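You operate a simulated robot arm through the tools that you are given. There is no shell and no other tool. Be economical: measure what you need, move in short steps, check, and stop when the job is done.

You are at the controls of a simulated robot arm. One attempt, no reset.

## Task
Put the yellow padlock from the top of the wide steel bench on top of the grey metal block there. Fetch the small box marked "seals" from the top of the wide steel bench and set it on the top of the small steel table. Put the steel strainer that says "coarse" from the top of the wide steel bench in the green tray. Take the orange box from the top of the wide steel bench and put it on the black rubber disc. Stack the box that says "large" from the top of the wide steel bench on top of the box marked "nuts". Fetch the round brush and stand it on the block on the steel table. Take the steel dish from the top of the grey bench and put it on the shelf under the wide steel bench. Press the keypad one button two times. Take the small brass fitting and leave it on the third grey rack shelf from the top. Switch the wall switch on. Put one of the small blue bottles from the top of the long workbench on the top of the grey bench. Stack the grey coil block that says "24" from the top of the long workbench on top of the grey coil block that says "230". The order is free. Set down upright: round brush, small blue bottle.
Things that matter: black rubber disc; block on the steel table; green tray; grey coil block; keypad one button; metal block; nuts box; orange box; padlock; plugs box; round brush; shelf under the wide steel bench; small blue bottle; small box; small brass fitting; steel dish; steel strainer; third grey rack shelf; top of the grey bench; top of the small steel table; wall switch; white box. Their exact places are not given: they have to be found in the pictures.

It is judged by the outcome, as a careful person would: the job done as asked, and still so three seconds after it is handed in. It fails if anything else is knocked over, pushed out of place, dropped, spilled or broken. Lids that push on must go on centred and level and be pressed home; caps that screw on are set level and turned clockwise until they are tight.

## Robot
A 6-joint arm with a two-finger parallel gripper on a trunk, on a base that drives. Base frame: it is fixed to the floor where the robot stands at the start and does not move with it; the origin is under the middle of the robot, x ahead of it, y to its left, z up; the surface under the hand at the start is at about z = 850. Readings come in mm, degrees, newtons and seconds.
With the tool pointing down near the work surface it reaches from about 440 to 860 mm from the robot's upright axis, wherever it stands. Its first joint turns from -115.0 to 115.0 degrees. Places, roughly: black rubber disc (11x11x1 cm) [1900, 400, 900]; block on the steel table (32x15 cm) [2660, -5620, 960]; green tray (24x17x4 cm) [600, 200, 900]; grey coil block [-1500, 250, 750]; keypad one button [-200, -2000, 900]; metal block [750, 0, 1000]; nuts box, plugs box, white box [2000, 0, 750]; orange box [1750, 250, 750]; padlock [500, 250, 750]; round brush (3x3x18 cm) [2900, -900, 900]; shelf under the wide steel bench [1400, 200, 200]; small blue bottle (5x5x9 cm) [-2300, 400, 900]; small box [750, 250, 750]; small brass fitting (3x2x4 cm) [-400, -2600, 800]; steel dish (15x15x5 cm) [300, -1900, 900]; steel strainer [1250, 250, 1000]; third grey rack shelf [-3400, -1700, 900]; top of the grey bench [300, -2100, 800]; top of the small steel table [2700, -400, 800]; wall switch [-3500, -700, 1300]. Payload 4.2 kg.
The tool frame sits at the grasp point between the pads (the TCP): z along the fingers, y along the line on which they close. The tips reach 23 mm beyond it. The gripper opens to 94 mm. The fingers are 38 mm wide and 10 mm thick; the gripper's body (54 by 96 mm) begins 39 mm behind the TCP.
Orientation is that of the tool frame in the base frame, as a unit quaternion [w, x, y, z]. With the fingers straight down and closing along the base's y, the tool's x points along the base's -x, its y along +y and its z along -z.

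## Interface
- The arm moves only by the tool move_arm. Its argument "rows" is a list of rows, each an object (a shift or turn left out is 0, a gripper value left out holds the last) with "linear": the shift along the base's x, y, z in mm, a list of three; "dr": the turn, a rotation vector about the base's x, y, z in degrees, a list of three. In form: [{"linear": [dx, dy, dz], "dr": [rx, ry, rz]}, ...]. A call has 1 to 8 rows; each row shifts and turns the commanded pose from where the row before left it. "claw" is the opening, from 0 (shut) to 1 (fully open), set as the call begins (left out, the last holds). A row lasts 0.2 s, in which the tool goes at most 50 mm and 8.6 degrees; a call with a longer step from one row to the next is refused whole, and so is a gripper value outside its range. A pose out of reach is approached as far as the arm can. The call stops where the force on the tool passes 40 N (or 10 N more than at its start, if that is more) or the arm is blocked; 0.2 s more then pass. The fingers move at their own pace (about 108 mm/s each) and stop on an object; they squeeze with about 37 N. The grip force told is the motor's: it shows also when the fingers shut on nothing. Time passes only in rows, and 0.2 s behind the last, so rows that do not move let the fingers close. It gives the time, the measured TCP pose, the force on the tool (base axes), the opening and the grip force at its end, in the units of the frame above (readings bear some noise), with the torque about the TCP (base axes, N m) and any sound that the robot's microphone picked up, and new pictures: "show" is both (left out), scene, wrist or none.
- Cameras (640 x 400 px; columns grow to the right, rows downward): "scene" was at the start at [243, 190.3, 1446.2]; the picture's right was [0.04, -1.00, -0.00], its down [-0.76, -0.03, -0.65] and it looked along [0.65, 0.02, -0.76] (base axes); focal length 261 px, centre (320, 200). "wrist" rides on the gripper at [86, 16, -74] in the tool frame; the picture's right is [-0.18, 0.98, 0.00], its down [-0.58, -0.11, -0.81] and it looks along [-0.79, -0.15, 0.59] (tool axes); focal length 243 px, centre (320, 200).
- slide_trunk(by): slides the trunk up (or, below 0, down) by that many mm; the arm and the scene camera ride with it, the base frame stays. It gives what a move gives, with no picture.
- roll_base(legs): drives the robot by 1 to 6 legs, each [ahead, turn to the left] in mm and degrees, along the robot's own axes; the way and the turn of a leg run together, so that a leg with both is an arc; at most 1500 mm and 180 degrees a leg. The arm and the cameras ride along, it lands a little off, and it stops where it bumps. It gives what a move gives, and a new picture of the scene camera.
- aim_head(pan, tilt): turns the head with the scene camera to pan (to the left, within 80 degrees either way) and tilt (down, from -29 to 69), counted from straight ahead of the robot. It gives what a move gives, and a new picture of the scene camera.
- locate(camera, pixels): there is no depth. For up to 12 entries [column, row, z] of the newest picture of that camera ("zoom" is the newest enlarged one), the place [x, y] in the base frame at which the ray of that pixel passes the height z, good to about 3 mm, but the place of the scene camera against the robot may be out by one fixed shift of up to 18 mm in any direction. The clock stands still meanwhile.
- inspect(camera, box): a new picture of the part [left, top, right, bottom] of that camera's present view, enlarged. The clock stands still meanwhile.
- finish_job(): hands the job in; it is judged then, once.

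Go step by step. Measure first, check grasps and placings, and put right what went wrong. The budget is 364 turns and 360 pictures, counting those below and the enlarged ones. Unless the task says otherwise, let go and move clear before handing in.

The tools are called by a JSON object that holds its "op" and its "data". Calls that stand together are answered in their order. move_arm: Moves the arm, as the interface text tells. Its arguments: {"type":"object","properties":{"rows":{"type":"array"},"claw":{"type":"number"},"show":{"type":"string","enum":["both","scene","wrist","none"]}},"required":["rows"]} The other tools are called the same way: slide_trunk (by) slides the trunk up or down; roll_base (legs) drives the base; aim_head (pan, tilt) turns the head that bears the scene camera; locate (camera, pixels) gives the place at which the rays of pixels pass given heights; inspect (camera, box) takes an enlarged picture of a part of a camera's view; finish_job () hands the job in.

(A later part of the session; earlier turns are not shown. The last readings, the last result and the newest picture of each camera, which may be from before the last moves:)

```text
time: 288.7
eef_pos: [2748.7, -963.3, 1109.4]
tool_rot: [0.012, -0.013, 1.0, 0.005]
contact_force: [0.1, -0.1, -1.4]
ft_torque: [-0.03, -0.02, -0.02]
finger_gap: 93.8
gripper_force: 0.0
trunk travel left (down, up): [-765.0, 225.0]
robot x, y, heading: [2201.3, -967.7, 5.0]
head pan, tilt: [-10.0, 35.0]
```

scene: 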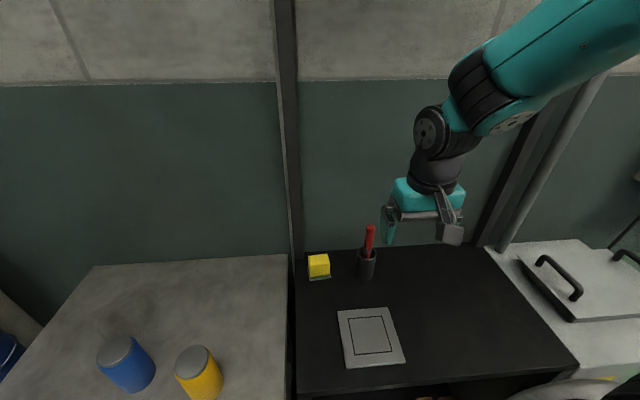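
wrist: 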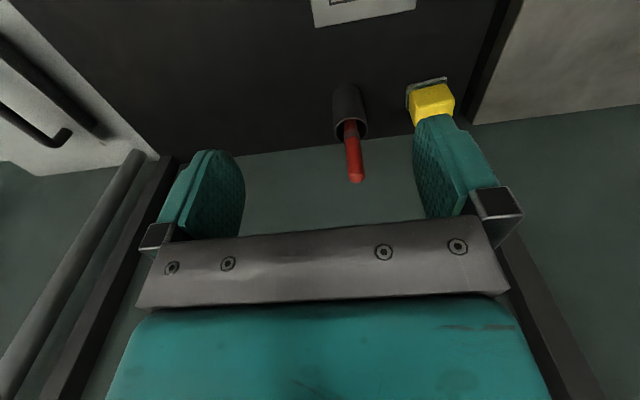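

{"op": "inspect", "data": {"camera": "scene", "box": [330, 210, 410, 300]}}

{"op": "inspect", "data": {"camera": "wrist", "box": [290, 70, 410, 200]}}

{"op": "locate", "data": {"camera": "wrist", "pixels": [[345, 84, 820], [350, 122, 920], [350, 122, 900], [355, 180, 1000], [355, 180, 980], [355, 180, 1020], [334, 122, 910], [366, 122, 910]]}}

{"op": "locate", "data": {"camera": "scene", "pixels": [[365, 281, 820], [370, 226, 1000], [370, 226, 980], [370, 226, 1020]]}}

```text
4.44 times, centred on (370, 255) of scene
```

zoom: 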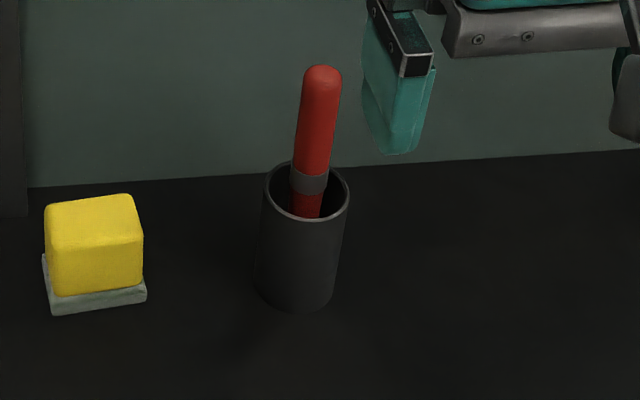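

```text
3.08 times, centred on (350, 135) of wrist
```

zoom: 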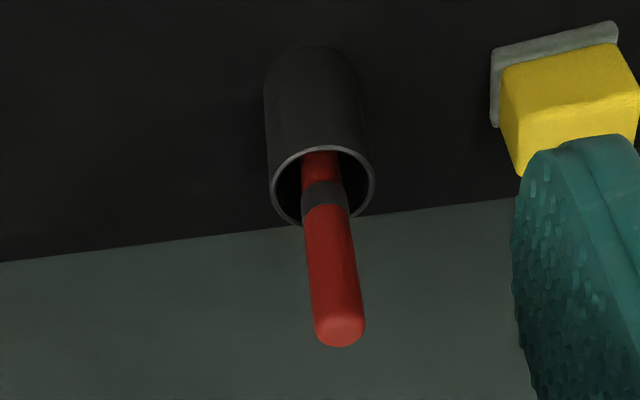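

```text
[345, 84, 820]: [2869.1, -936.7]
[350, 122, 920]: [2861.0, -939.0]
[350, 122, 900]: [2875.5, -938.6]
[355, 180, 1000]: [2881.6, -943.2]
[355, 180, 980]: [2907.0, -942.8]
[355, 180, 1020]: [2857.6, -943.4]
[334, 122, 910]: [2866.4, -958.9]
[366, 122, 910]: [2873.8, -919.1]
```

```text
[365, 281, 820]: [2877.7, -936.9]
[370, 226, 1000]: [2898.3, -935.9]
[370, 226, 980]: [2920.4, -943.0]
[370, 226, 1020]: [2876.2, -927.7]
```

{"op": "locate", "data": {"camera": "wrist", "pixels": [[353, 157.7, 955], [353, 157.7, 965], [353, 157.7, 945], [350.5, 133, 925], [356.5, 177, 1000], [340, 140, 930], [361, 140, 930]]}}

{"op": "move_arm", "data": {"rows": [{"linear": [30, 5, -5]}, {"linear": [30, 5, -10]}, {"linear": [20, 5, -10]}], "show": "both"}}

```text
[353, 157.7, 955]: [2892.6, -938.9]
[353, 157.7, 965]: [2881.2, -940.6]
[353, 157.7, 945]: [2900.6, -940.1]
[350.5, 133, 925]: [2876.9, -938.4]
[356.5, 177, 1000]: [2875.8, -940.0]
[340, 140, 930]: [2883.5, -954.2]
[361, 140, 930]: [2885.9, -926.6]
```

```text
time: 289.5
eef_pos: [2828.1, -946.9, 1083.0]
tool_rot: [0.013, -0.012, 1.0, 0.003]
contact_force: [-0.1, -0.2, -0.6]
ft_torque: [-0.01, -0.01, 0.01]
finger_gap: 94.2
gripper_force: 0.1
trunk travel left (down, up): [-765.0, 225.0]
robot x, y, heading: [2200.6, -967.2, 5.2]
head pan, tilt: [-10.0, 35.0]
```

scene: 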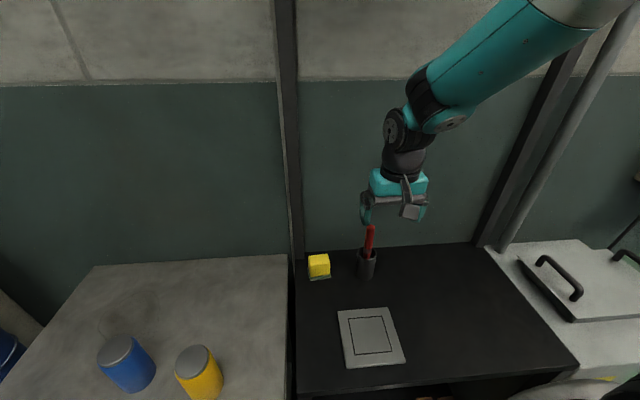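
wrist: 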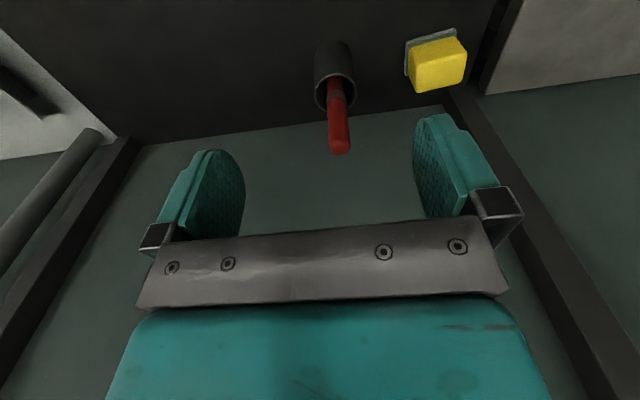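

{"op": "locate", "data": {"camera": "wrist", "pixels": [[339, 146, 1000], [339, 146, 990], [337, 100, 930], [328, 100, 930], [346, 98, 930], [335, 92, 910]]}}

{"op": "move_arm", "data": {"rows": [{"linear": [28, 2, -20]}, {"linear": [28, 3, -20]}, {}], "show": "both"}}

```text
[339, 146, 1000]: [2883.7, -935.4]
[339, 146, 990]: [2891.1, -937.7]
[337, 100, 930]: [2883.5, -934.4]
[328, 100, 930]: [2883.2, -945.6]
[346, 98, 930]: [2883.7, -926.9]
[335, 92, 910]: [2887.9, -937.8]
```

```text
time: 290.3
eef_pos: [2885.5, -941.4, 1046.8]
tool_rot: [0.014, -0.013, 1.0, 0.003]
contact_force: [0.4, -0.1, 0.2]
ft_torque: [-0.01, -0.03, -0.02]
finger_gap: 93.8
gripper_force: 0.1
trunk travel left (down, up): [-765.0, 225.0]
robot x, y, heading: [2199.5, -969.3, 5.1]
head pan, tilt: [-10.0, 35.0]
```

scene: 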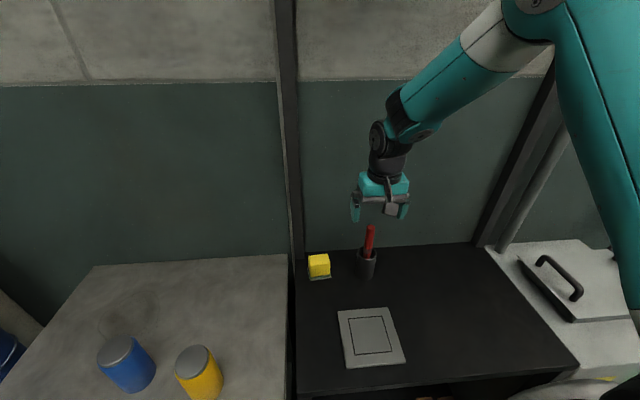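
wrist: 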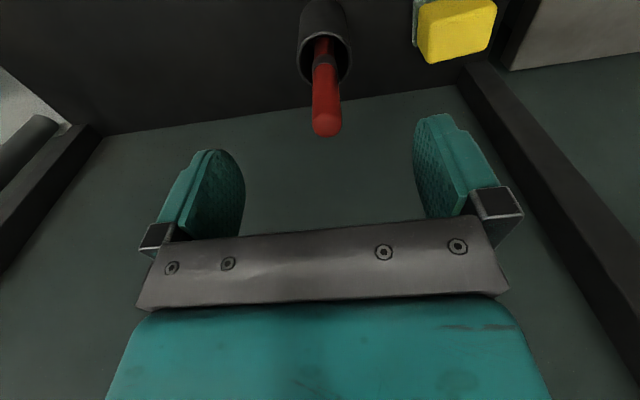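

{"op": "locate", "data": {"camera": "wrist", "pixels": [[326, 124, 1000], [326, 124, 990], [326, 60, 930], [325, 95, 965]]}}

{"op": "move_arm", "data": {"rows": [{"linear": [2, 4, -35]}, {"linear": [0, 0, -38]}], "show": "wrist"}}

```text
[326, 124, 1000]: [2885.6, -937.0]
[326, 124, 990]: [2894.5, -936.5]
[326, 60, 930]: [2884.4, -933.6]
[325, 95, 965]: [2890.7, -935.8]
```

```text
time: 290.9
eef_pos: [2885.4, -937.7, 971.6]
tool_rot: [0.014, -0.012, 1.0, 0.004]
contact_force: [-0.2, 0.4, 0.2]
ft_torque: [-0.02, 0.0, -0.03]
finger_gap: 94.0
gripper_force: 0.0
trunk travel left (down, up): [-765.0, 225.0]
robot x, y, heading: [2202.3, -971.5, 5.0]
head pan, tilt: [-10.0, 35.0]
```

wrist: 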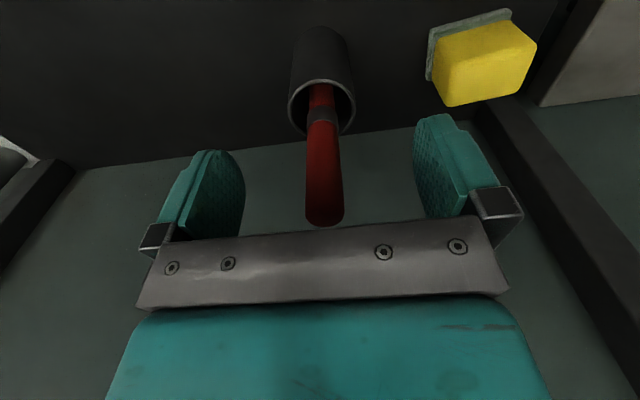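

{"op": "move_arm", "data": {"rows": [{}, {}, {}, {}], "claw": 0, "show": "wrist"}}

{"op": "move_arm", "data": {"rows": [{"linear": [0, 0, 15]}, {"linear": [0, 0, 30]}, {"linear": [0, 0, 40]}, {"linear": [0, 0, 40]}], "show": "both"}}

```text
time: 291.9
eef_pos: [2886.4, -938.4, 970.7]
tool_rot: [0.013, -0.012, 1.0, 0.004]
contact_force: [-0.4, 0.2, -0.6]
ft_torque: [-0.01, 0.0, 0.01]
finger_gap: 18.9
gripper_force: 37.2
trunk travel left (down, up): [-765.0, 225.0]
robot x, y, heading: [2202.0, -969.7, 4.9]
head pan, tilt: [-10.0, 35.0]
```

wrist: 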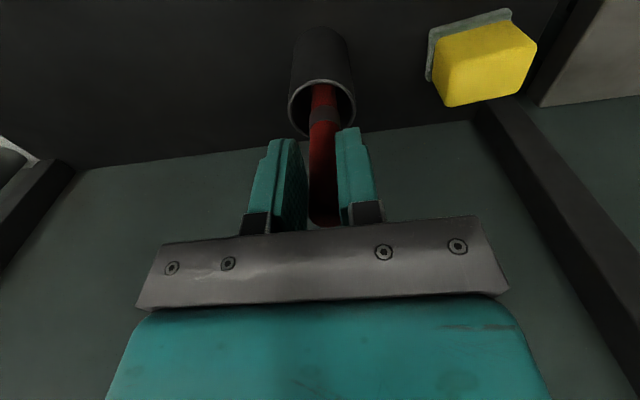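

```text
time: 292.9
eef_pos: [2885.1, -938.7, 1095.1]
tool_rot: [0.012, -0.014, 1.0, 0.004]
contact_force: [0.3, -0.6, 0.1]
ft_torque: [-0.01, 0.03, 0.02]
finger_gap: 18.7
gripper_force: 37.1
trunk travel left (down, up): [-765.0, 225.0]
robot x, y, heading: [2200.4, -964.2, 4.9]
head pan, tilt: [-10.0, 35.0]
```

scene: 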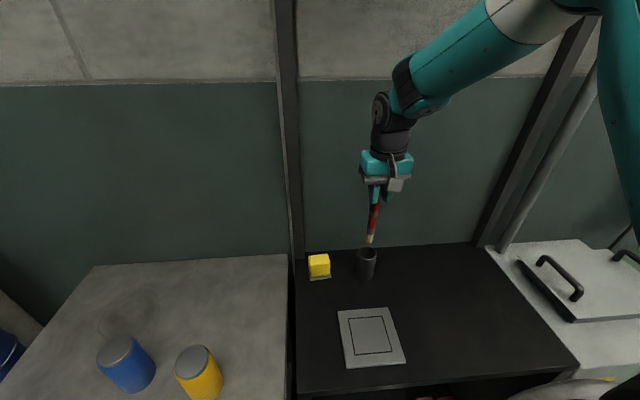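
wrist: 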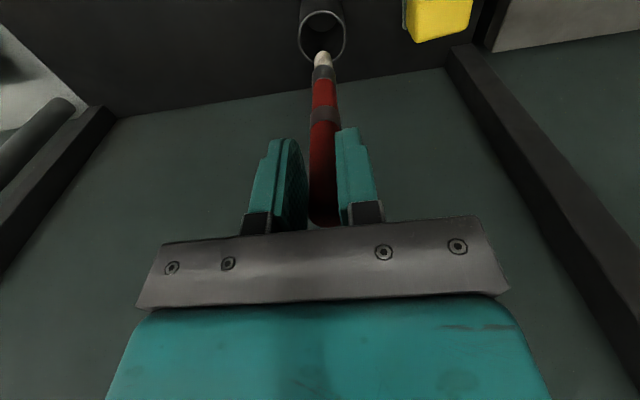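

Brush held (18.7 mm). Retract, back off, turn to face -y and look down the corridor.

{"op": "move_arm", "data": {"rows": [{"linear": [-30, 0, 30]}, {"linear": [-40, 0, 20]}, {"linear": [-40, 0, 0]}], "show": "none"}}

{"op": "roll_base", "data": {"legs": [[-400, 0], [0, -95]]}}

{"op": "aim_head", "data": {"pan": 10, "tilt": 15}}

```text
time: 293.7
eef_pos: [2774.7, -939.4, 1144.5]
tool_rot: [0.013, -0.013, 1.0, 0.004]
contact_force: [0.9, 0.0, -0.4]
ft_torque: [0.01, 0.08, 0.0]
finger_gap: 18.6
gripper_force: 37.0
trunk travel left (down, up): [-765.0, 225.0]
robot x, y, heading: [2198.5, -965.2, 4.7]
head pan, tilt: [-10.0, 35.0]
```

```text
time: 300.0
eef_pos: [1815.9, -1577.2, 1145.5]
tool_rot: [0.012, 0.704, 0.711, -0.006]
contact_force: [-0.6, -0.5, -0.5]
ft_torque: [-0.01, -0.02, -0.01]
finger_gap: 0.0
gripper_force: 37.0
trunk travel left (down, up): [-765.0, 225.0]
robot x, y, heading: [1800.2, -1003.0, -86.3]
head pan, tilt: [-10.0, 35.0]
```

scene: 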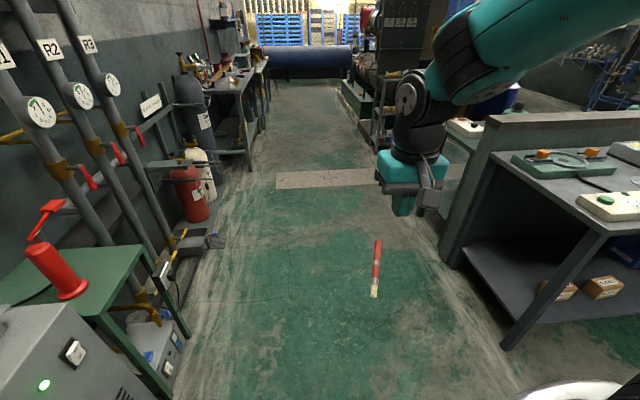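

```text
time: 300.9
eef_pos: [1814.8, -1577.1, 1144.9]
tool_rot: [0.011, 0.704, 0.71, -0.006]
contact_force: [-0.2, -0.3, 0.0]
ft_torque: [0.01, 0.01, -0.02]
finger_gap: 0.0
gripper_force: 36.6
trunk travel left (down, up): [-765.0, 225.0]
robot x, y, heading: [1794.3, -1000.9, -86.1]
head pan, tilt: [10.0, 15.0]
```

scene: 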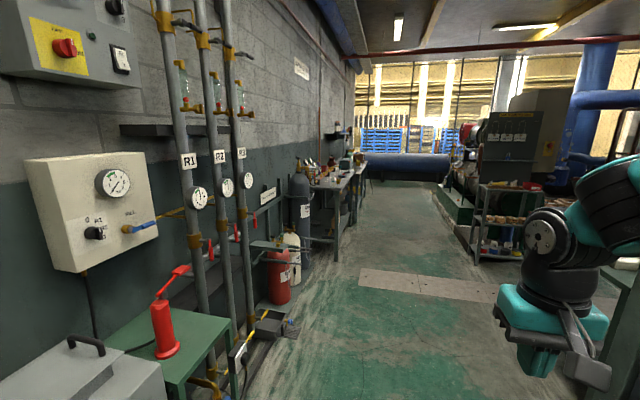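

The brush slipped out during the turn and lies on the floor at (375,270) of the previous view. I'll look at it and pick it up.

{"op": "aim_head", "data": {"pan": -10, "tilt": 45}}

{"op": "inspect", "data": {"camera": "scene", "box": [320, 140, 440, 260]}}

```text
time: 301.8
eef_pos: [1816.2, -1577.2, 1146.3]
tool_rot: [0.012, 0.704, 0.71, -0.007]
contact_force: [-0.1, -0.8, -0.1]
ft_torque: [-0.03, 0.0, -0.01]
finger_gap: 0.3
gripper_force: 36.6
trunk travel left (down, up): [-765.0, 225.0]
robot x, y, heading: [1802.1, -999.7, -85.8]
head pan, tilt: [-10.0, 45.0]
```

scene: 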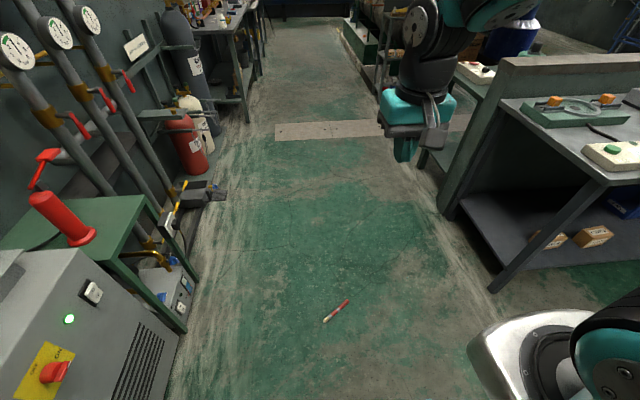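

```text
3.33 times, centred on (380, 200) of scene
```

zoom: 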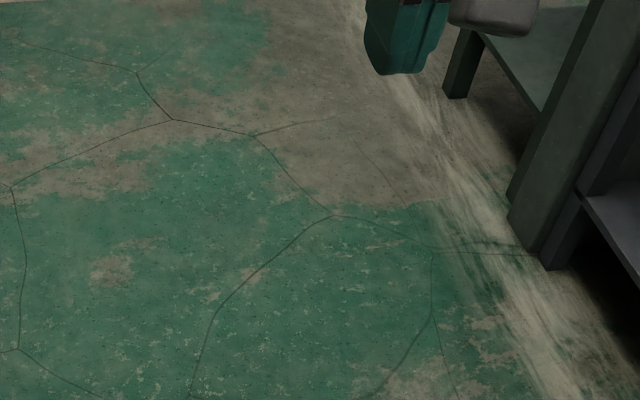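

{"op": "locate", "data": {"camera": "scene", "pixels": [[347, 301, 10], [324, 321, 10], [336, 311, 10]]}}

{"op": "inspect", "data": {"camera": "scene", "box": [300, 280, 370, 340]}}

```text
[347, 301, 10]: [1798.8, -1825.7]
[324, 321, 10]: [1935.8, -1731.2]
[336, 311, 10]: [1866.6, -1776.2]
```

```text
6.67 times, centred on (335, 310) of scene
```

zoom: 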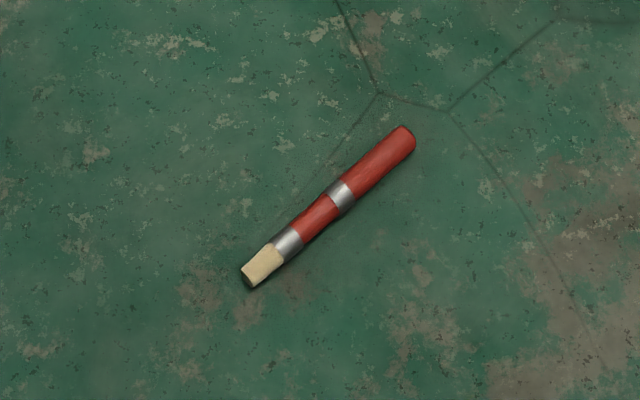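

Brush lies at about (1867,-1776), bristle end at (1936,-1731). Drive nearer, open, lower the trunk, and align the hand with it.

{"op": "roll_base", "data": {"legs": [[180, 0]]}}

{"op": "slide_trunk", "data": {"by": -400}}

{"op": "slide_trunk", "data": {"by": -340}}

{"op": "move_arm", "data": {"rows": [{"linear": [8, 0, -20], "dr": [0, 0, -8]}, {"linear": [8, 0, -20], "dr": [0, 0, -8]}, {"linear": [8, 0, -20], "dr": [0, 0, -8]}, {"linear": [8, 0, -20], "dr": [0, 0, -8]}, {"linear": [8, 0, -20], "dr": [0, 0, -8]}, {"linear": [8, 0, -20], "dr": [0, 0, -8]}, {"linear": [8, 0, -20], "dr": [0, 0, -8]}], "claw": 1, "show": "both"}}

```text
time: 303.3
eef_pos: [1831.1, -1757.9, 1144.9]
tool_rot: [0.012, 0.703, 0.711, -0.006]
contact_force: [0.5, -0.3, 0.7]
ft_torque: [-0.02, -0.01, 0.03]
finger_gap: 0.1
gripper_force: 36.7
trunk travel left (down, up): [-765.0, 225.0]
robot x, y, heading: [1809.6, -1182.6, -85.8]
head pan, tilt: [-10.0, 45.0]
```

scene: 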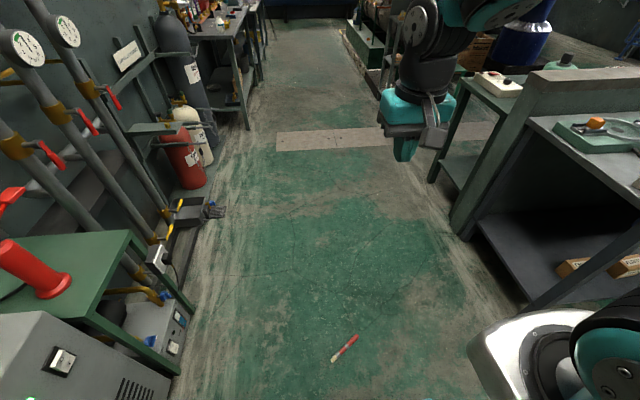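

```text
time: 307.2
eef_pos: [1830.0, -1756.8, 744.6]
tool_rot: [0.012, 0.703, 0.711, -0.007]
contact_force: [-0.4, 0.1, 0.3]
ft_torque: [0.01, -0.02, 0.02]
finger_gap: 0.0
gripper_force: 37.4
trunk travel left (down, up): [-365.0, 625.0]
robot x, y, heading: [1810.3, -1181.8, -85.8]
head pan, tilt: [-10.0, 45.0]
```

```text
time: 310.5
eef_pos: [1830.4, -1756.5, 405.2]
tool_rot: [0.012, 0.704, 0.711, -0.007]
contact_force: [0.9, -0.3, -0.2]
ft_torque: [0.03, 0.01, 0.01]
finger_gap: 0.0
gripper_force: 37.4
trunk travel left (down, up): [-25.0, 965.0]
robot x, y, heading: [1811.9, -1182.9, -85.6]
head pan, tilt: [-10.0, 45.0]
```

```text
time: 312.1
eef_pos: [1886.8, -1756.4, 266.0]
tool_rot: [0.007, 0.955, 0.297, -0.012]
contact_force: [-0.5, 0.0, 0.8]
ft_torque: [-0.01, 0.0, -0.02]
finger_gap: 94.0
gripper_force: 0.1
trunk travel left (down, up): [-25.0, 965.0]
robot x, y, heading: [1815.9, -1182.1, -85.9]
head pan, tilt: [-10.0, 45.0]
```

scene: 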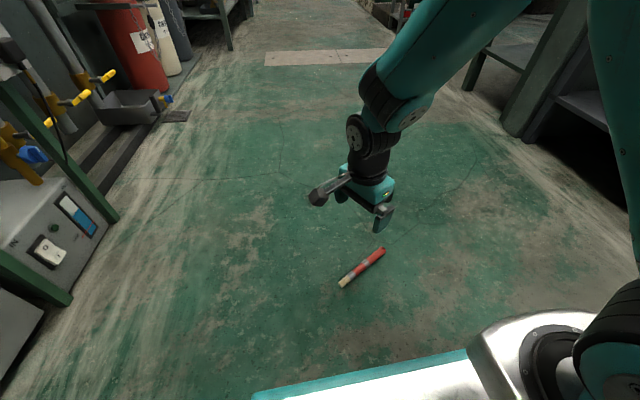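
wrist: 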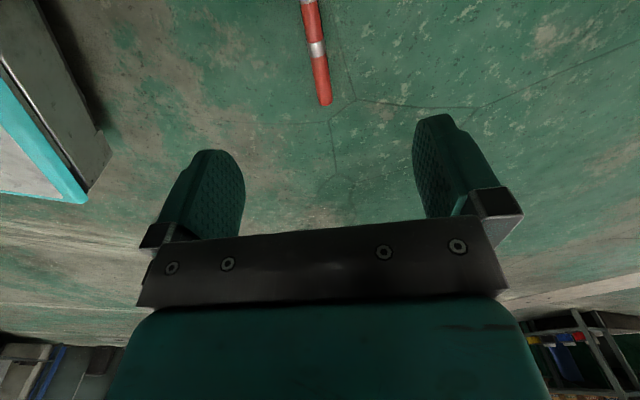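

{"op": "locate", "data": {"camera": "wrist", "pixels": [[326, 104, 10], [317, 48, 10], [308, 3, 10], [306, 20, 10], [318, 18, 10]]}}

{"op": "locate", "data": {"camera": "scene", "pixels": [[382, 249, 10], [341, 285, 10]]}}

```text
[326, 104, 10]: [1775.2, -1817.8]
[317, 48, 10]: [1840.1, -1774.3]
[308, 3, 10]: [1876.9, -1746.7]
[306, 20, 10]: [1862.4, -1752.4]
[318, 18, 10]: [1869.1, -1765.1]
```

```text
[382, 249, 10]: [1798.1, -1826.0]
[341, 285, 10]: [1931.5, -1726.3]
```

Brush axis 34°, grip point ≈ (1848,-1769). Descend.

{"op": "move_arm", "data": {"rows": [{"linear": [-20, -7, -40]}, {"linear": [-19, -6, -40]}, {"linear": [0, 0, -45]}, {"linear": [0, 0, -40]}], "show": "wrist"}}

```text
time: 313.1
eef_pos: [1848.7, -1772.6, 100.4]
tool_rot: [0.007, 0.955, 0.297, -0.012]
contact_force: [-0.6, 0.7, -0.4]
ft_torque: [-0.02, -0.01, 0.0]
finger_gap: 94.1
gripper_force: 0.1
trunk travel left (down, up): [-25.0, 965.0]
robot x, y, heading: [1811.5, -1180.9, -86.0]
head pan, tilt: [-10.0, 45.0]
```

wrist: 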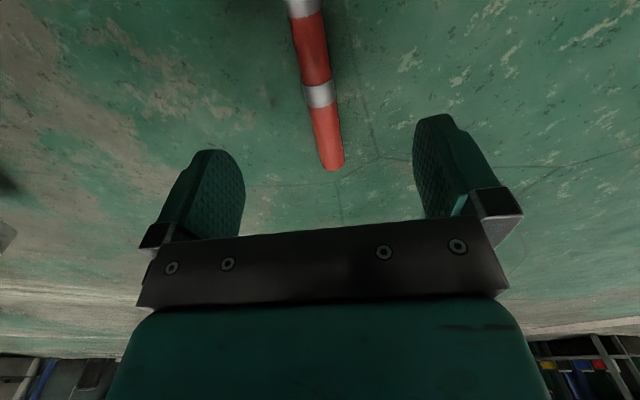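

{"op": "locate", "data": {"camera": "wrist", "pixels": [[333, 168, 10], [320, 95, 15], [303, 8, 15]]}}

{"op": "move_arm", "data": {"rows": [{"linear": [0, 0, -40]}, {"linear": [0, 0, -22]}, {"linear": [0, 0, -8]}], "show": "wrist"}}

```text
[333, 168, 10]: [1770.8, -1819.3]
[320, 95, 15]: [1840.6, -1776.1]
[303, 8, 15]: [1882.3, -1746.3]
```

```text
time: 313.9
eef_pos: [1847.8, -1772.6, 30.9]
tool_rot: [0.007, 0.955, 0.297, -0.011]
contact_force: [0.6, -0.3, -0.2]
ft_torque: [0.02, 0.02, 0.0]
finger_gap: 93.9
gripper_force: 0.1
trunk travel left (down, up): [-25.0, 965.0]
robot x, y, heading: [1812.2, -1182.0, -85.9]
head pan, tilt: [-10.0, 45.0]
```

wrist: 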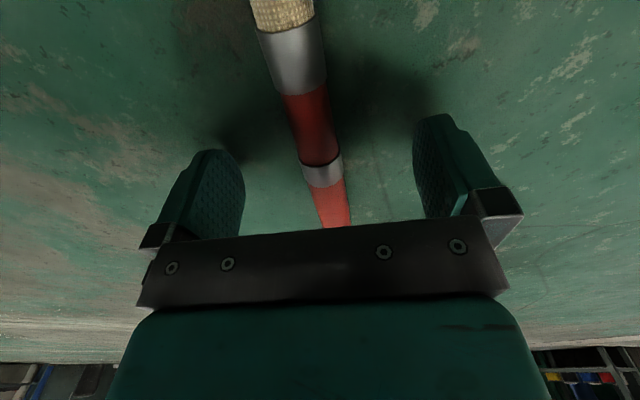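

{"op": "move_arm", "data": {"rows": [{"linear": [0, 0, -4]}, {}], "show": "none"}}

{"op": "move_arm", "data": {"rows": [{}, {}, {}, {}], "claw": 0, "show": "none"}}

{"op": "move_arm", "data": {"rows": [{"linear": [0, 0, 20]}, {"linear": [0, 0, 40]}, {"linear": [0, 0, 45]}, {"linear": [0, 0, 45]}], "show": "both"}}

```text
time: 314.5
eef_pos: [1847.5, -1772.3, 25.9]
tool_rot: [0.008, 0.955, 0.297, -0.012]
contact_force: [0.5, -0.3, -0.9]
ft_torque: [0.0, -0.01, -0.02]
finger_gap: 94.1
gripper_force: 0.0
trunk travel left (down, up): [-25.0, 965.0]
robot x, y, heading: [1813.2, -1185.5, -85.8]
head pan, tilt: [-10.0, 45.0]
```

```text
time: 315.5
eef_pos: [1847.6, -1771.9, 25.8]
tool_rot: [0.007, 0.955, 0.297, -0.011]
contact_force: [-0.4, 0.6, 0.1]
ft_torque: [0.01, -0.01, 0.01]
finger_gap: 19.8
gripper_force: 37.2
trunk travel left (down, up): [-25.0, 965.0]
robot x, y, heading: [1816.4, -1181.2, -85.8]
head pan, tilt: [-10.0, 45.0]
```

```text
time: 316.5
eef_pos: [1847.4, -1768.2, 176.4]
tool_rot: [0.007, 0.955, 0.297, -0.011]
contact_force: [0.4, -0.6, 0.1]
ft_torque: [0.0, -0.02, 0.03]
finger_gap: 19.7
gripper_force: 36.6
trunk travel left (down, up): [-25.0, 965.0]
robot x, y, heading: [1809.5, -1183.2, -85.8]
head pan, tilt: [-10.0, 45.0]
```

scene: 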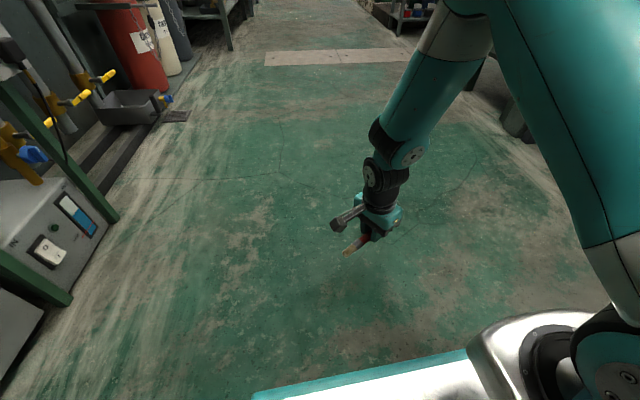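
wrist: 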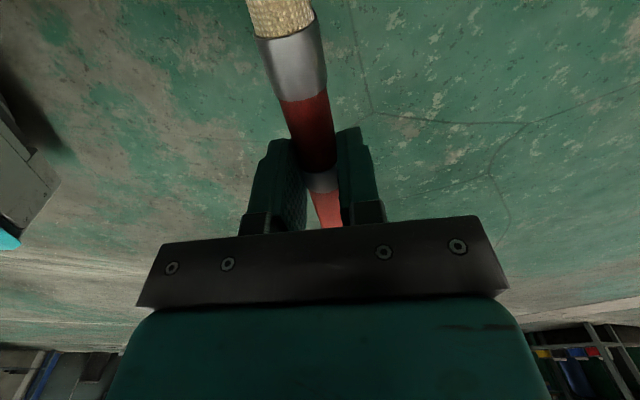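

Brush held across its middle. Raise arm and trunk, watching the grip.

{"op": "move_arm", "data": {"rows": [{"linear": [0, 0, 40]}, {"linear": [0, 0, 45]}, {"linear": [0, 0, 45]}, {"linear": [0, 0, 45]}, {"linear": [0, 0, 40]}], "show": "none"}}

{"op": "slide_trunk", "data": {"by": 400}}

{"op": "slide_trunk", "data": {"by": 340}}

{"op": "aim_head", "data": {"pan": 10, "tilt": 20}}

```text
time: 317.7
eef_pos: [1845.8, -1769.2, 392.4]
tool_rot: [0.006, 0.955, 0.297, -0.012]
contact_force: [-0.3, -0.3, -0.2]
ft_torque: [0.02, 0.01, -0.02]
finger_gap: 19.9
gripper_force: 37.1
trunk travel left (down, up): [-25.0, 965.0]
robot x, y, heading: [1807.9, -1179.6, -85.7]
head pan, tilt: [-10.0, 45.0]
```

```text
time: 321.5
eef_pos: [1847.3, -1770.1, 791.9]
tool_rot: [0.008, 0.955, 0.298, -0.012]
contact_force: [0.0, 0.7, -0.9]
ft_torque: [0.0, 0.02, 0.03]
finger_gap: 19.2
gripper_force: 36.8
trunk travel left (down, up): [-425.0, 565.0]
robot x, y, heading: [1811.9, -1182.8, -85.9]
head pan, tilt: [-10.0, 45.0]
```

```text
time: 324.9
eef_pos: [1847.0, -1770.3, 1130.2]
tool_rot: [0.007, 0.955, 0.297, -0.012]
contact_force: [-0.6, -0.9, -0.4]
ft_torque: [0.01, -0.01, 0.0]
finger_gap: 19.7
gripper_force: 37.0
trunk travel left (down, up): [-765.0, 225.0]
robot x, y, heading: [1814.8, -1182.6, -85.8]
head pan, tilt: [-10.0, 45.0]
```

```text
time: 325.7
eef_pos: [1847.5, -1769.0, 1131.1]
tool_rot: [0.007, 0.955, 0.298, -0.012]
contact_force: [0.4, 0.1, -0.1]
ft_torque: [0.0, -0.04, 0.01]
finger_gap: 19.4
gripper_force: 37.2
trunk travel left (down, up): [-765.0, 225.0]
robot x, y, heading: [1811.3, -1183.4, -85.7]
head pan, tilt: [10.0, 20.0]
```

scene: 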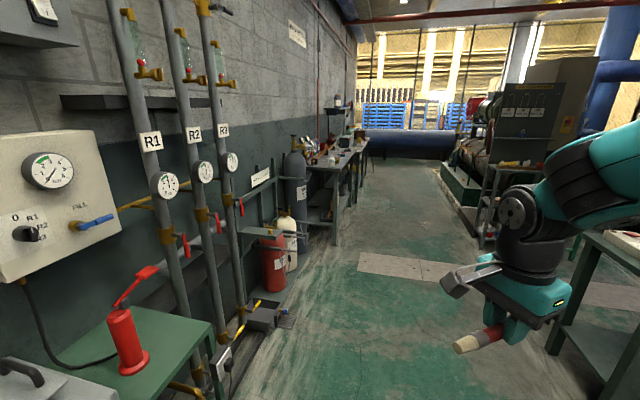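

{"op": "roll_base", "data": {"legs": [[0, -4], [1500, 0], [1300, 0]]}}

{"op": "aim_head", "data": {"pan": 40, "tilt": 30}}

```text
time: 339.7
eef_pos: [1837.6, -4554.3, 1131.1]
tool_rot: [0.007, 0.964, 0.265, -0.012]
contact_force: [-0.6, -0.7, -0.8]
ft_torque: [-0.05, -0.01, -0.05]
finger_gap: 19.5
gripper_force: 37.0
trunk travel left (down, up): [-765.0, 225.0]
robot x, y, heading: [1844.9, -3965.0, -89.9]
head pan, tilt: [10.0, 20.0]
```

scene: 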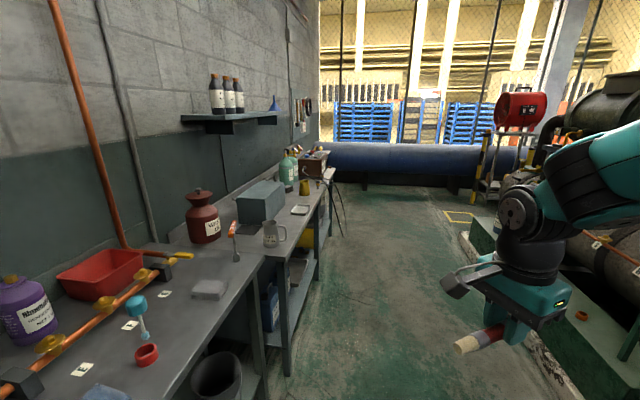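

```text
time: 340.6
eef_pos: [1838.5, -4554.5, 1130.6]
tool_rot: [0.007, 0.964, 0.265, -0.011]
contact_force: [0.4, -0.3, -0.6]
ft_torque: [-0.02, -0.03, 0.02]
finger_gap: 19.8
gripper_force: 36.4
trunk travel left (down, up): [-765.0, 225.0]
robot x, y, heading: [1841.9, -3968.4, -89.9]
head pan, tilt: [40.0, 30.0]
```

scene: 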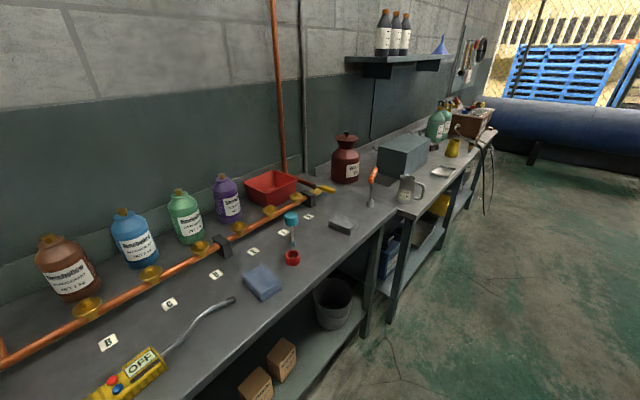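

{"op": "inspect", "data": {"camera": "scene", "box": [320, 90, 520, 220]}}

{"op": "locate", "data": {"camera": "scene", "pixels": [[400, 145, 960], [377, 148, 960], [428, 142, 960], [398, 180, 850], [430, 170, 850], [397, 215, 850], [492, 135, 850]]}}

```text
3.08 times, centred on (420, 155) of scene
```

zoom: 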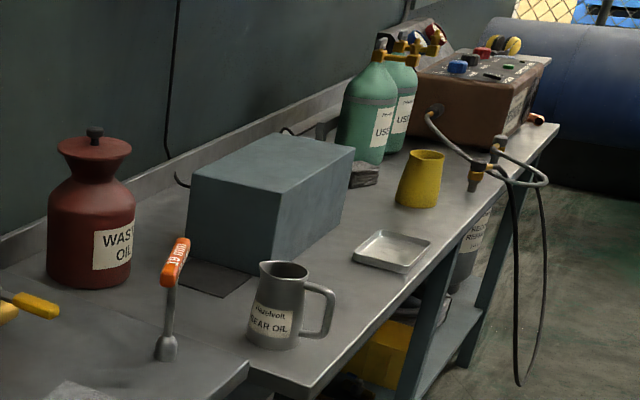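

```text
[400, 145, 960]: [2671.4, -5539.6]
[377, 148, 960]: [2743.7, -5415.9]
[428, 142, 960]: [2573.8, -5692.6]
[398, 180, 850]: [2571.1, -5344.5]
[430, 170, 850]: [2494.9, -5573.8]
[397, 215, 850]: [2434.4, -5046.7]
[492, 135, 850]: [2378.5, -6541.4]
```

Block on the steel table: centre ≈ (2650,-5590), top ≈960. Drive to face it at y≈-5600.

{"op": "roll_base", "data": {"legs": [[1500, 0], [120, 0], [0, 45], [0, 45]]}}

{"op": "aim_head", "data": {"pan": 0, "tilt": 40}}

```text
time: 353.0
eef_pos: [2403.8, -5600.8, 1132.0]
tool_rot: [0.013, 0.507, 0.862, -0.004]
contact_force: [-0.6, 0.2, -0.3]
ft_torque: [-0.01, -0.01, -0.02]
finger_gap: 19.8
gripper_force: 37.3
trunk travel left (down, up): [-765.0, 225.0]
robot x, y, heading: [1816.0, -5578.6, -1.8]
head pan, tilt: [40.0, 30.0]
```

scene: 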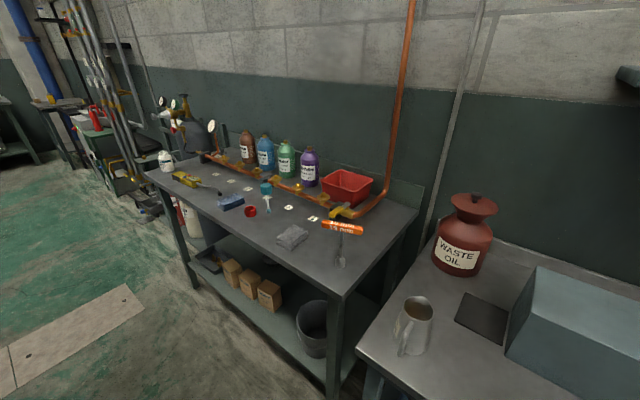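

```text
time: 354.1
eef_pos: [2403.7, -5600.3, 1131.3]
tool_rot: [0.013, 0.507, 0.862, -0.003]
contact_force: [-0.2, 0.9, 0.1]
ft_torque: [-0.01, 0.0, 0.01]
finger_gap: 19.7
gripper_force: 36.8
trunk travel left (down, up): [-765.0, 225.0]
robot x, y, heading: [1815.4, -5578.2, -1.5]
head pan, tilt: [0.0, 40.0]
```

scene: 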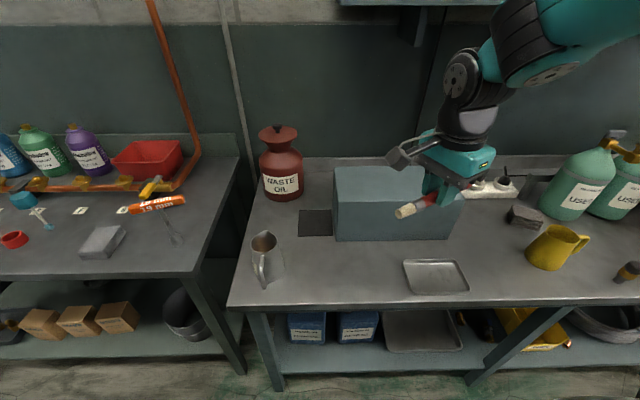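

Turn the hand +61° (red end forward), then pitch -90° about y so the brush stands vertically, bristles down, moving forward meanwhile.

{"op": "move_arm", "data": {"rows": [{"linear": [15, 0, 3], "dr": [0, 0, 7.7]}, {"linear": [15, 0, 3], "dr": [0, 0, 7.7]}, {"linear": [15, 0, 3], "dr": [0, 0, 7.7]}, {"linear": [15, 0, 3], "dr": [0, 0, 7.7]}, {"linear": [15, 0, 3], "dr": [0, 0, 7.7]}, {"linear": [15, 0, 3], "dr": [0, 0, 7.7]}, {"linear": [15, 0, 0], "dr": [0, 0, 7.7]}, {"linear": [15, 0, 0], "dr": [0, 0, 7]}], "show": "none"}}

{"op": "move_arm", "data": {"rows": [{"linear": [15, 0, 0], "dr": [0, -8, 0]}, {"linear": [15, 0, 0], "dr": [0, -8, 0]}, {"linear": [15, 0, 0], "dr": [0, -8, 0]}, {"linear": [15, 0, 0], "dr": [0, -8, 0]}, {"linear": [10, 0, 0], "dr": [0, -8, 0]}, {"linear": [10, 0, 0], "dr": [0, -8, 0]}], "show": "both"}}

```text
time: 355.9
eef_pos: [2523.6, -5599.0, 1148.0]
tool_rot: [0.013, -0.001, 1.0, 0.004]
contact_force: [0.6, 1.5, -0.2]
ft_torque: [0.03, -0.02, 0.01]
finger_gap: 19.8
gripper_force: 37.1
trunk travel left (down, up): [-765.0, 225.0]
robot x, y, heading: [1817.4, -5575.2, -1.5]
head pan, tilt: [0.0, 40.0]
```

```text
time: 357.3
eef_pos: [2602.3, -5600.8, 1148.8]
tool_rot: [0.42, -0.001, 0.908, 0.003]
contact_force: [0.3, -0.7, -0.4]
ft_torque: [0.06, 0.01, 0.01]
finger_gap: 19.8
gripper_force: 36.8
trunk travel left (down, up): [-765.0, 225.0]
robot x, y, heading: [1818.1, -5577.8, -1.0]
head pan, tilt: [0.0, 40.0]
```

scene: 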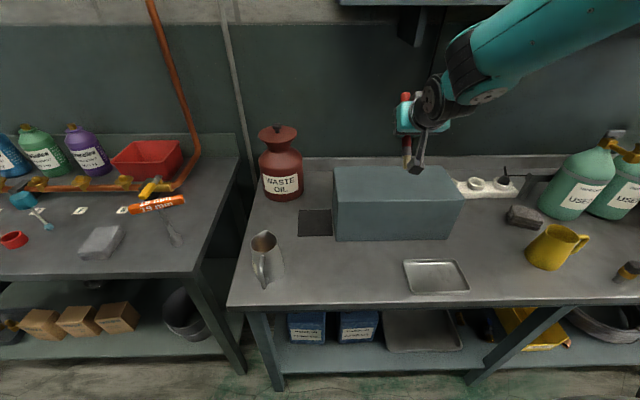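
wrist: 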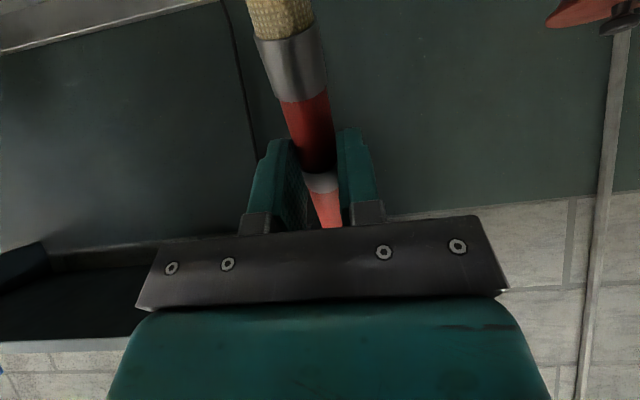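

{"op": "inspect", "data": {"camera": "scene", "box": [310, 130, 490, 260]}}

{"op": "locate", "data": {"camera": "scene", "pixels": [[337, 241, 850], [447, 239, 850], [331, 199, 960], [463, 198, 960], [331, 199, 980], [463, 198, 980], [335, 167, 960], [448, 166, 960], [335, 167, 980]]}}

```text
3.08 times, centred on (400, 195) of scene
```

zoom: 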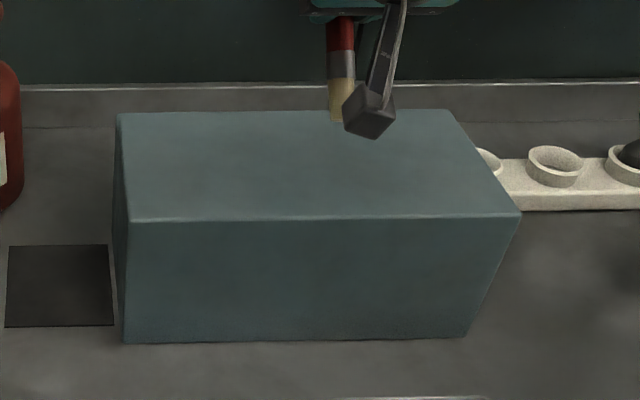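

```text
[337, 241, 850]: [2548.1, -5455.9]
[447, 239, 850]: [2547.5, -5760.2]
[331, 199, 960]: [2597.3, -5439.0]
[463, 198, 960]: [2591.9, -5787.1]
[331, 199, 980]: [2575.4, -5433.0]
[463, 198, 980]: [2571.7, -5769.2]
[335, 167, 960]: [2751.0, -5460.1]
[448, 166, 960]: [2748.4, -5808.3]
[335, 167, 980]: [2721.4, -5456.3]
```

Block top ≈ z 980, centre ≈ (2630,-5600). Complete the pitch to 90°.

{"op": "move_arm", "data": {"rows": [{"linear": [6, 0, 0], "dr": [0, -8, 0]}, {"linear": [6, 0, 0], "dr": [0, -8, 0]}, {"linear": [6, 0, 0], "dr": [0, -8, 0]}, {"linear": [6, 0, 0], "dr": [0, -8, 0]}, {"linear": [4, 0, 0], "dr": [0, -8.3, 0]}, {}], "show": "both"}}

{"op": "inspect", "data": {"camera": "scene", "box": [330, 80, 490, 220]}}

```text
time: 358.7
eef_pos: [2631.2, -5599.7, 1148.3]
tool_rot: [0.706, -0.001, 0.708, 0.002]
contact_force: [0.0, -0.3, 0.3]
ft_torque: [-0.03, -0.01, 0.01]
finger_gap: 19.8
gripper_force: 37.2
trunk travel left (down, up): [-765.0, 225.0]
robot x, y, heading: [1816.9, -5576.8, -1.3]
head pan, tilt: [0.0, 40.0]
```

scene: 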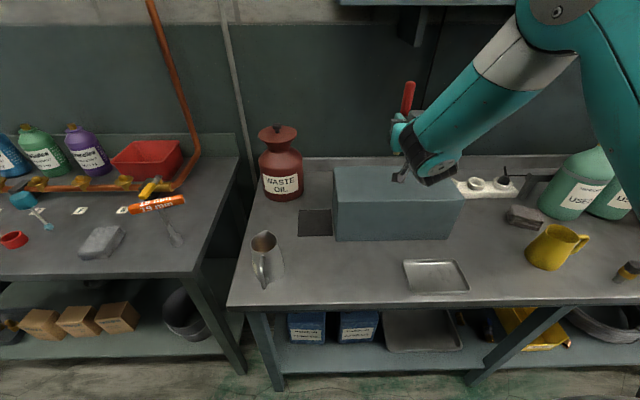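
wrist: 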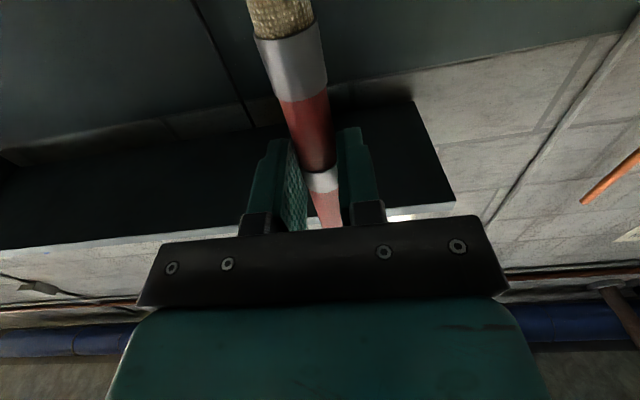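

```text
2.86 times, centred on (410, 150) of scene
```

zoom: 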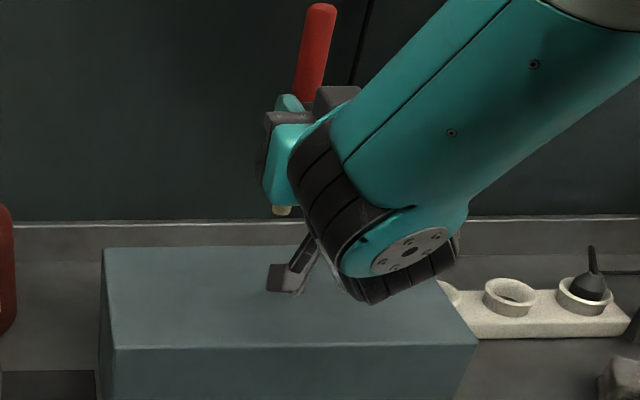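

The wrist camera hangs 86 mm below the hand, so I'll place near the block's front edge (x≈2588) where the camera stays in front of the block. Shift and descend.

{"op": "move_arm", "data": {"rows": [{"linear": [-22, 0, 0]}, {"linear": [-21, 0, 0]}, {"linear": [0, 0, -25]}, {"linear": [0, 0, -25]}, {}], "show": "scene"}}

{"op": "inspect", "data": {"camera": "scene", "box": [330, 100, 490, 240]}}

```text
time: 359.9
eef_pos: [2588.9, -5600.0, 1098.4]
tool_rot: [0.706, -0.001, 0.708, 0.003]
contact_force: [-0.2, 0.0, -0.3]
ft_torque: [-0.02, -0.02, 0.03]
finger_gap: 19.6
gripper_force: 37.1
trunk travel left (down, up): [-765.0, 225.0]
robot x, y, heading: [1815.7, -5576.3, -1.4]
head pan, tilt: [0.0, 40.0]
```

scene: 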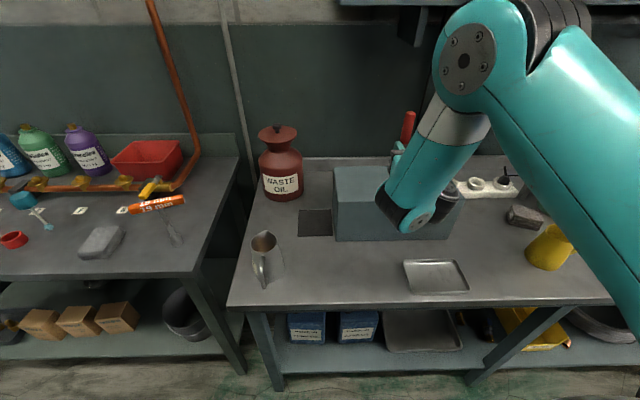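

```text
2.86 times, centred on (410, 170) of scene
```

zoom: 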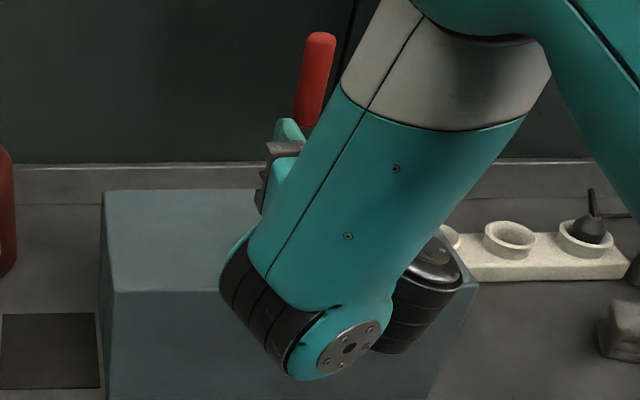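

{"op": "move_arm", "data": {"rows": [{"linear": [0, 0, -6]}, {"linear": [0, 0, -6]}, {"linear": [0, 0, -4]}, {"linear": [0, 0, -4]}, {"linear": [0, 0, -3]}, {"linear": [0, 0, -3]}], "show": "wrist"}}

```text
time: 361.3
eef_pos: [2587.9, -5600.4, 1072.8]
tool_rot: [0.706, -0.001, 0.708, 0.002]
contact_force: [-0.3, 0.6, -0.1]
ft_torque: [-0.02, 0.03, 0.04]
finger_gap: 19.4
gripper_force: 37.4
trunk travel left (down, up): [-765.0, 225.0]
robot x, y, heading: [1812.1, -5577.0, -1.2]
head pan, tilt: [0.0, 40.0]
```

wrist: 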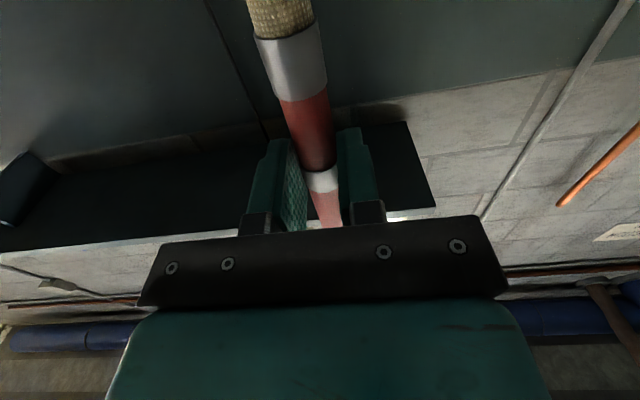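

{"op": "move_arm", "data": {"rows": [{"linear": [0, 0, -3]}, {"linear": [0, 0, -3]}, {"linear": [0, 0, -2]}, {"linear": [0, 0, -2]}, {"linear": [0, 0, -2]}, {"linear": [0, 0, -2]}], "show": "scene"}}

{"op": "inspect", "data": {"camera": "wrist", "box": [120, 0, 520, 250]}}

```text
time: 362.7
eef_pos: [2591.8, -5599.9, 1062.4]
tool_rot: [0.704, -0.003, 0.71, 0.004]
contact_force: [-0.2, 0.3, 0.2]
ft_torque: [0.01, 0.0, 0.03]
finger_gap: 19.4
gripper_force: 36.9
out of reach, approached as far as the arm can: row 6
trunk travel left (down, up): [-765.0, 225.0]
robot x, y, heading: [1819.7, -5577.7, -1.6]
head pan, tilt: [0.0, 40.0]
```

scene: 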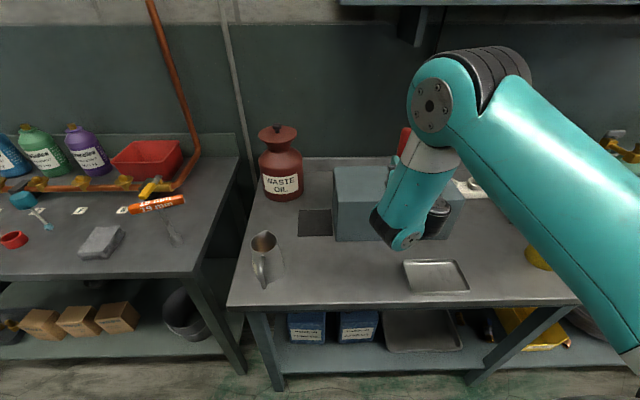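

```text
1.60 times, centred on (320, 125) of wrist
```

zoom: 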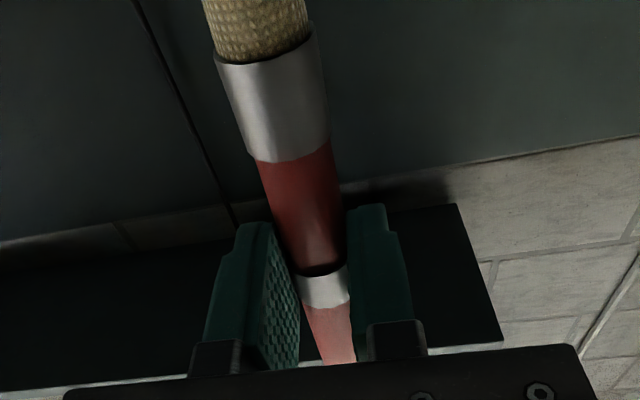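

The arm is at its fold limit; use the trunk for the last few mm.

{"op": "slide_trunk", "data": {"by": -6}}

{"op": "slide_trunk", "data": {"by": -5}}

```text
time: 363.2
eef_pos: [2590.2, -5599.6, 1055.5]
tool_rot: [0.705, -0.002, 0.709, 0.003]
contact_force: [0.1, -0.2, 0.7]
ft_torque: [-0.02, 0.0, -0.02]
finger_gap: 19.7
gripper_force: 36.5
trunk travel left (down, up): [-759.0, 231.0]
robot x, y, heading: [1818.4, -5576.8, -1.4]
head pan, tilt: [0.0, 40.0]
```

```text
time: 363.8
eef_pos: [2591.4, -5598.0, 1050.6]
tool_rot: [0.706, -0.003, 0.708, 0.003]
contact_force: [0.7, 0.2, 4.0]
ft_torque: [-0.02, -0.1, 0.01]
finger_gap: 19.5
gripper_force: 36.9
trunk travel left (down, up): [-754.0, 236.0]
robot x, y, heading: [1812.5, -5575.2, -1.4]
head pan, tilt: [0.0, 40.0]
```

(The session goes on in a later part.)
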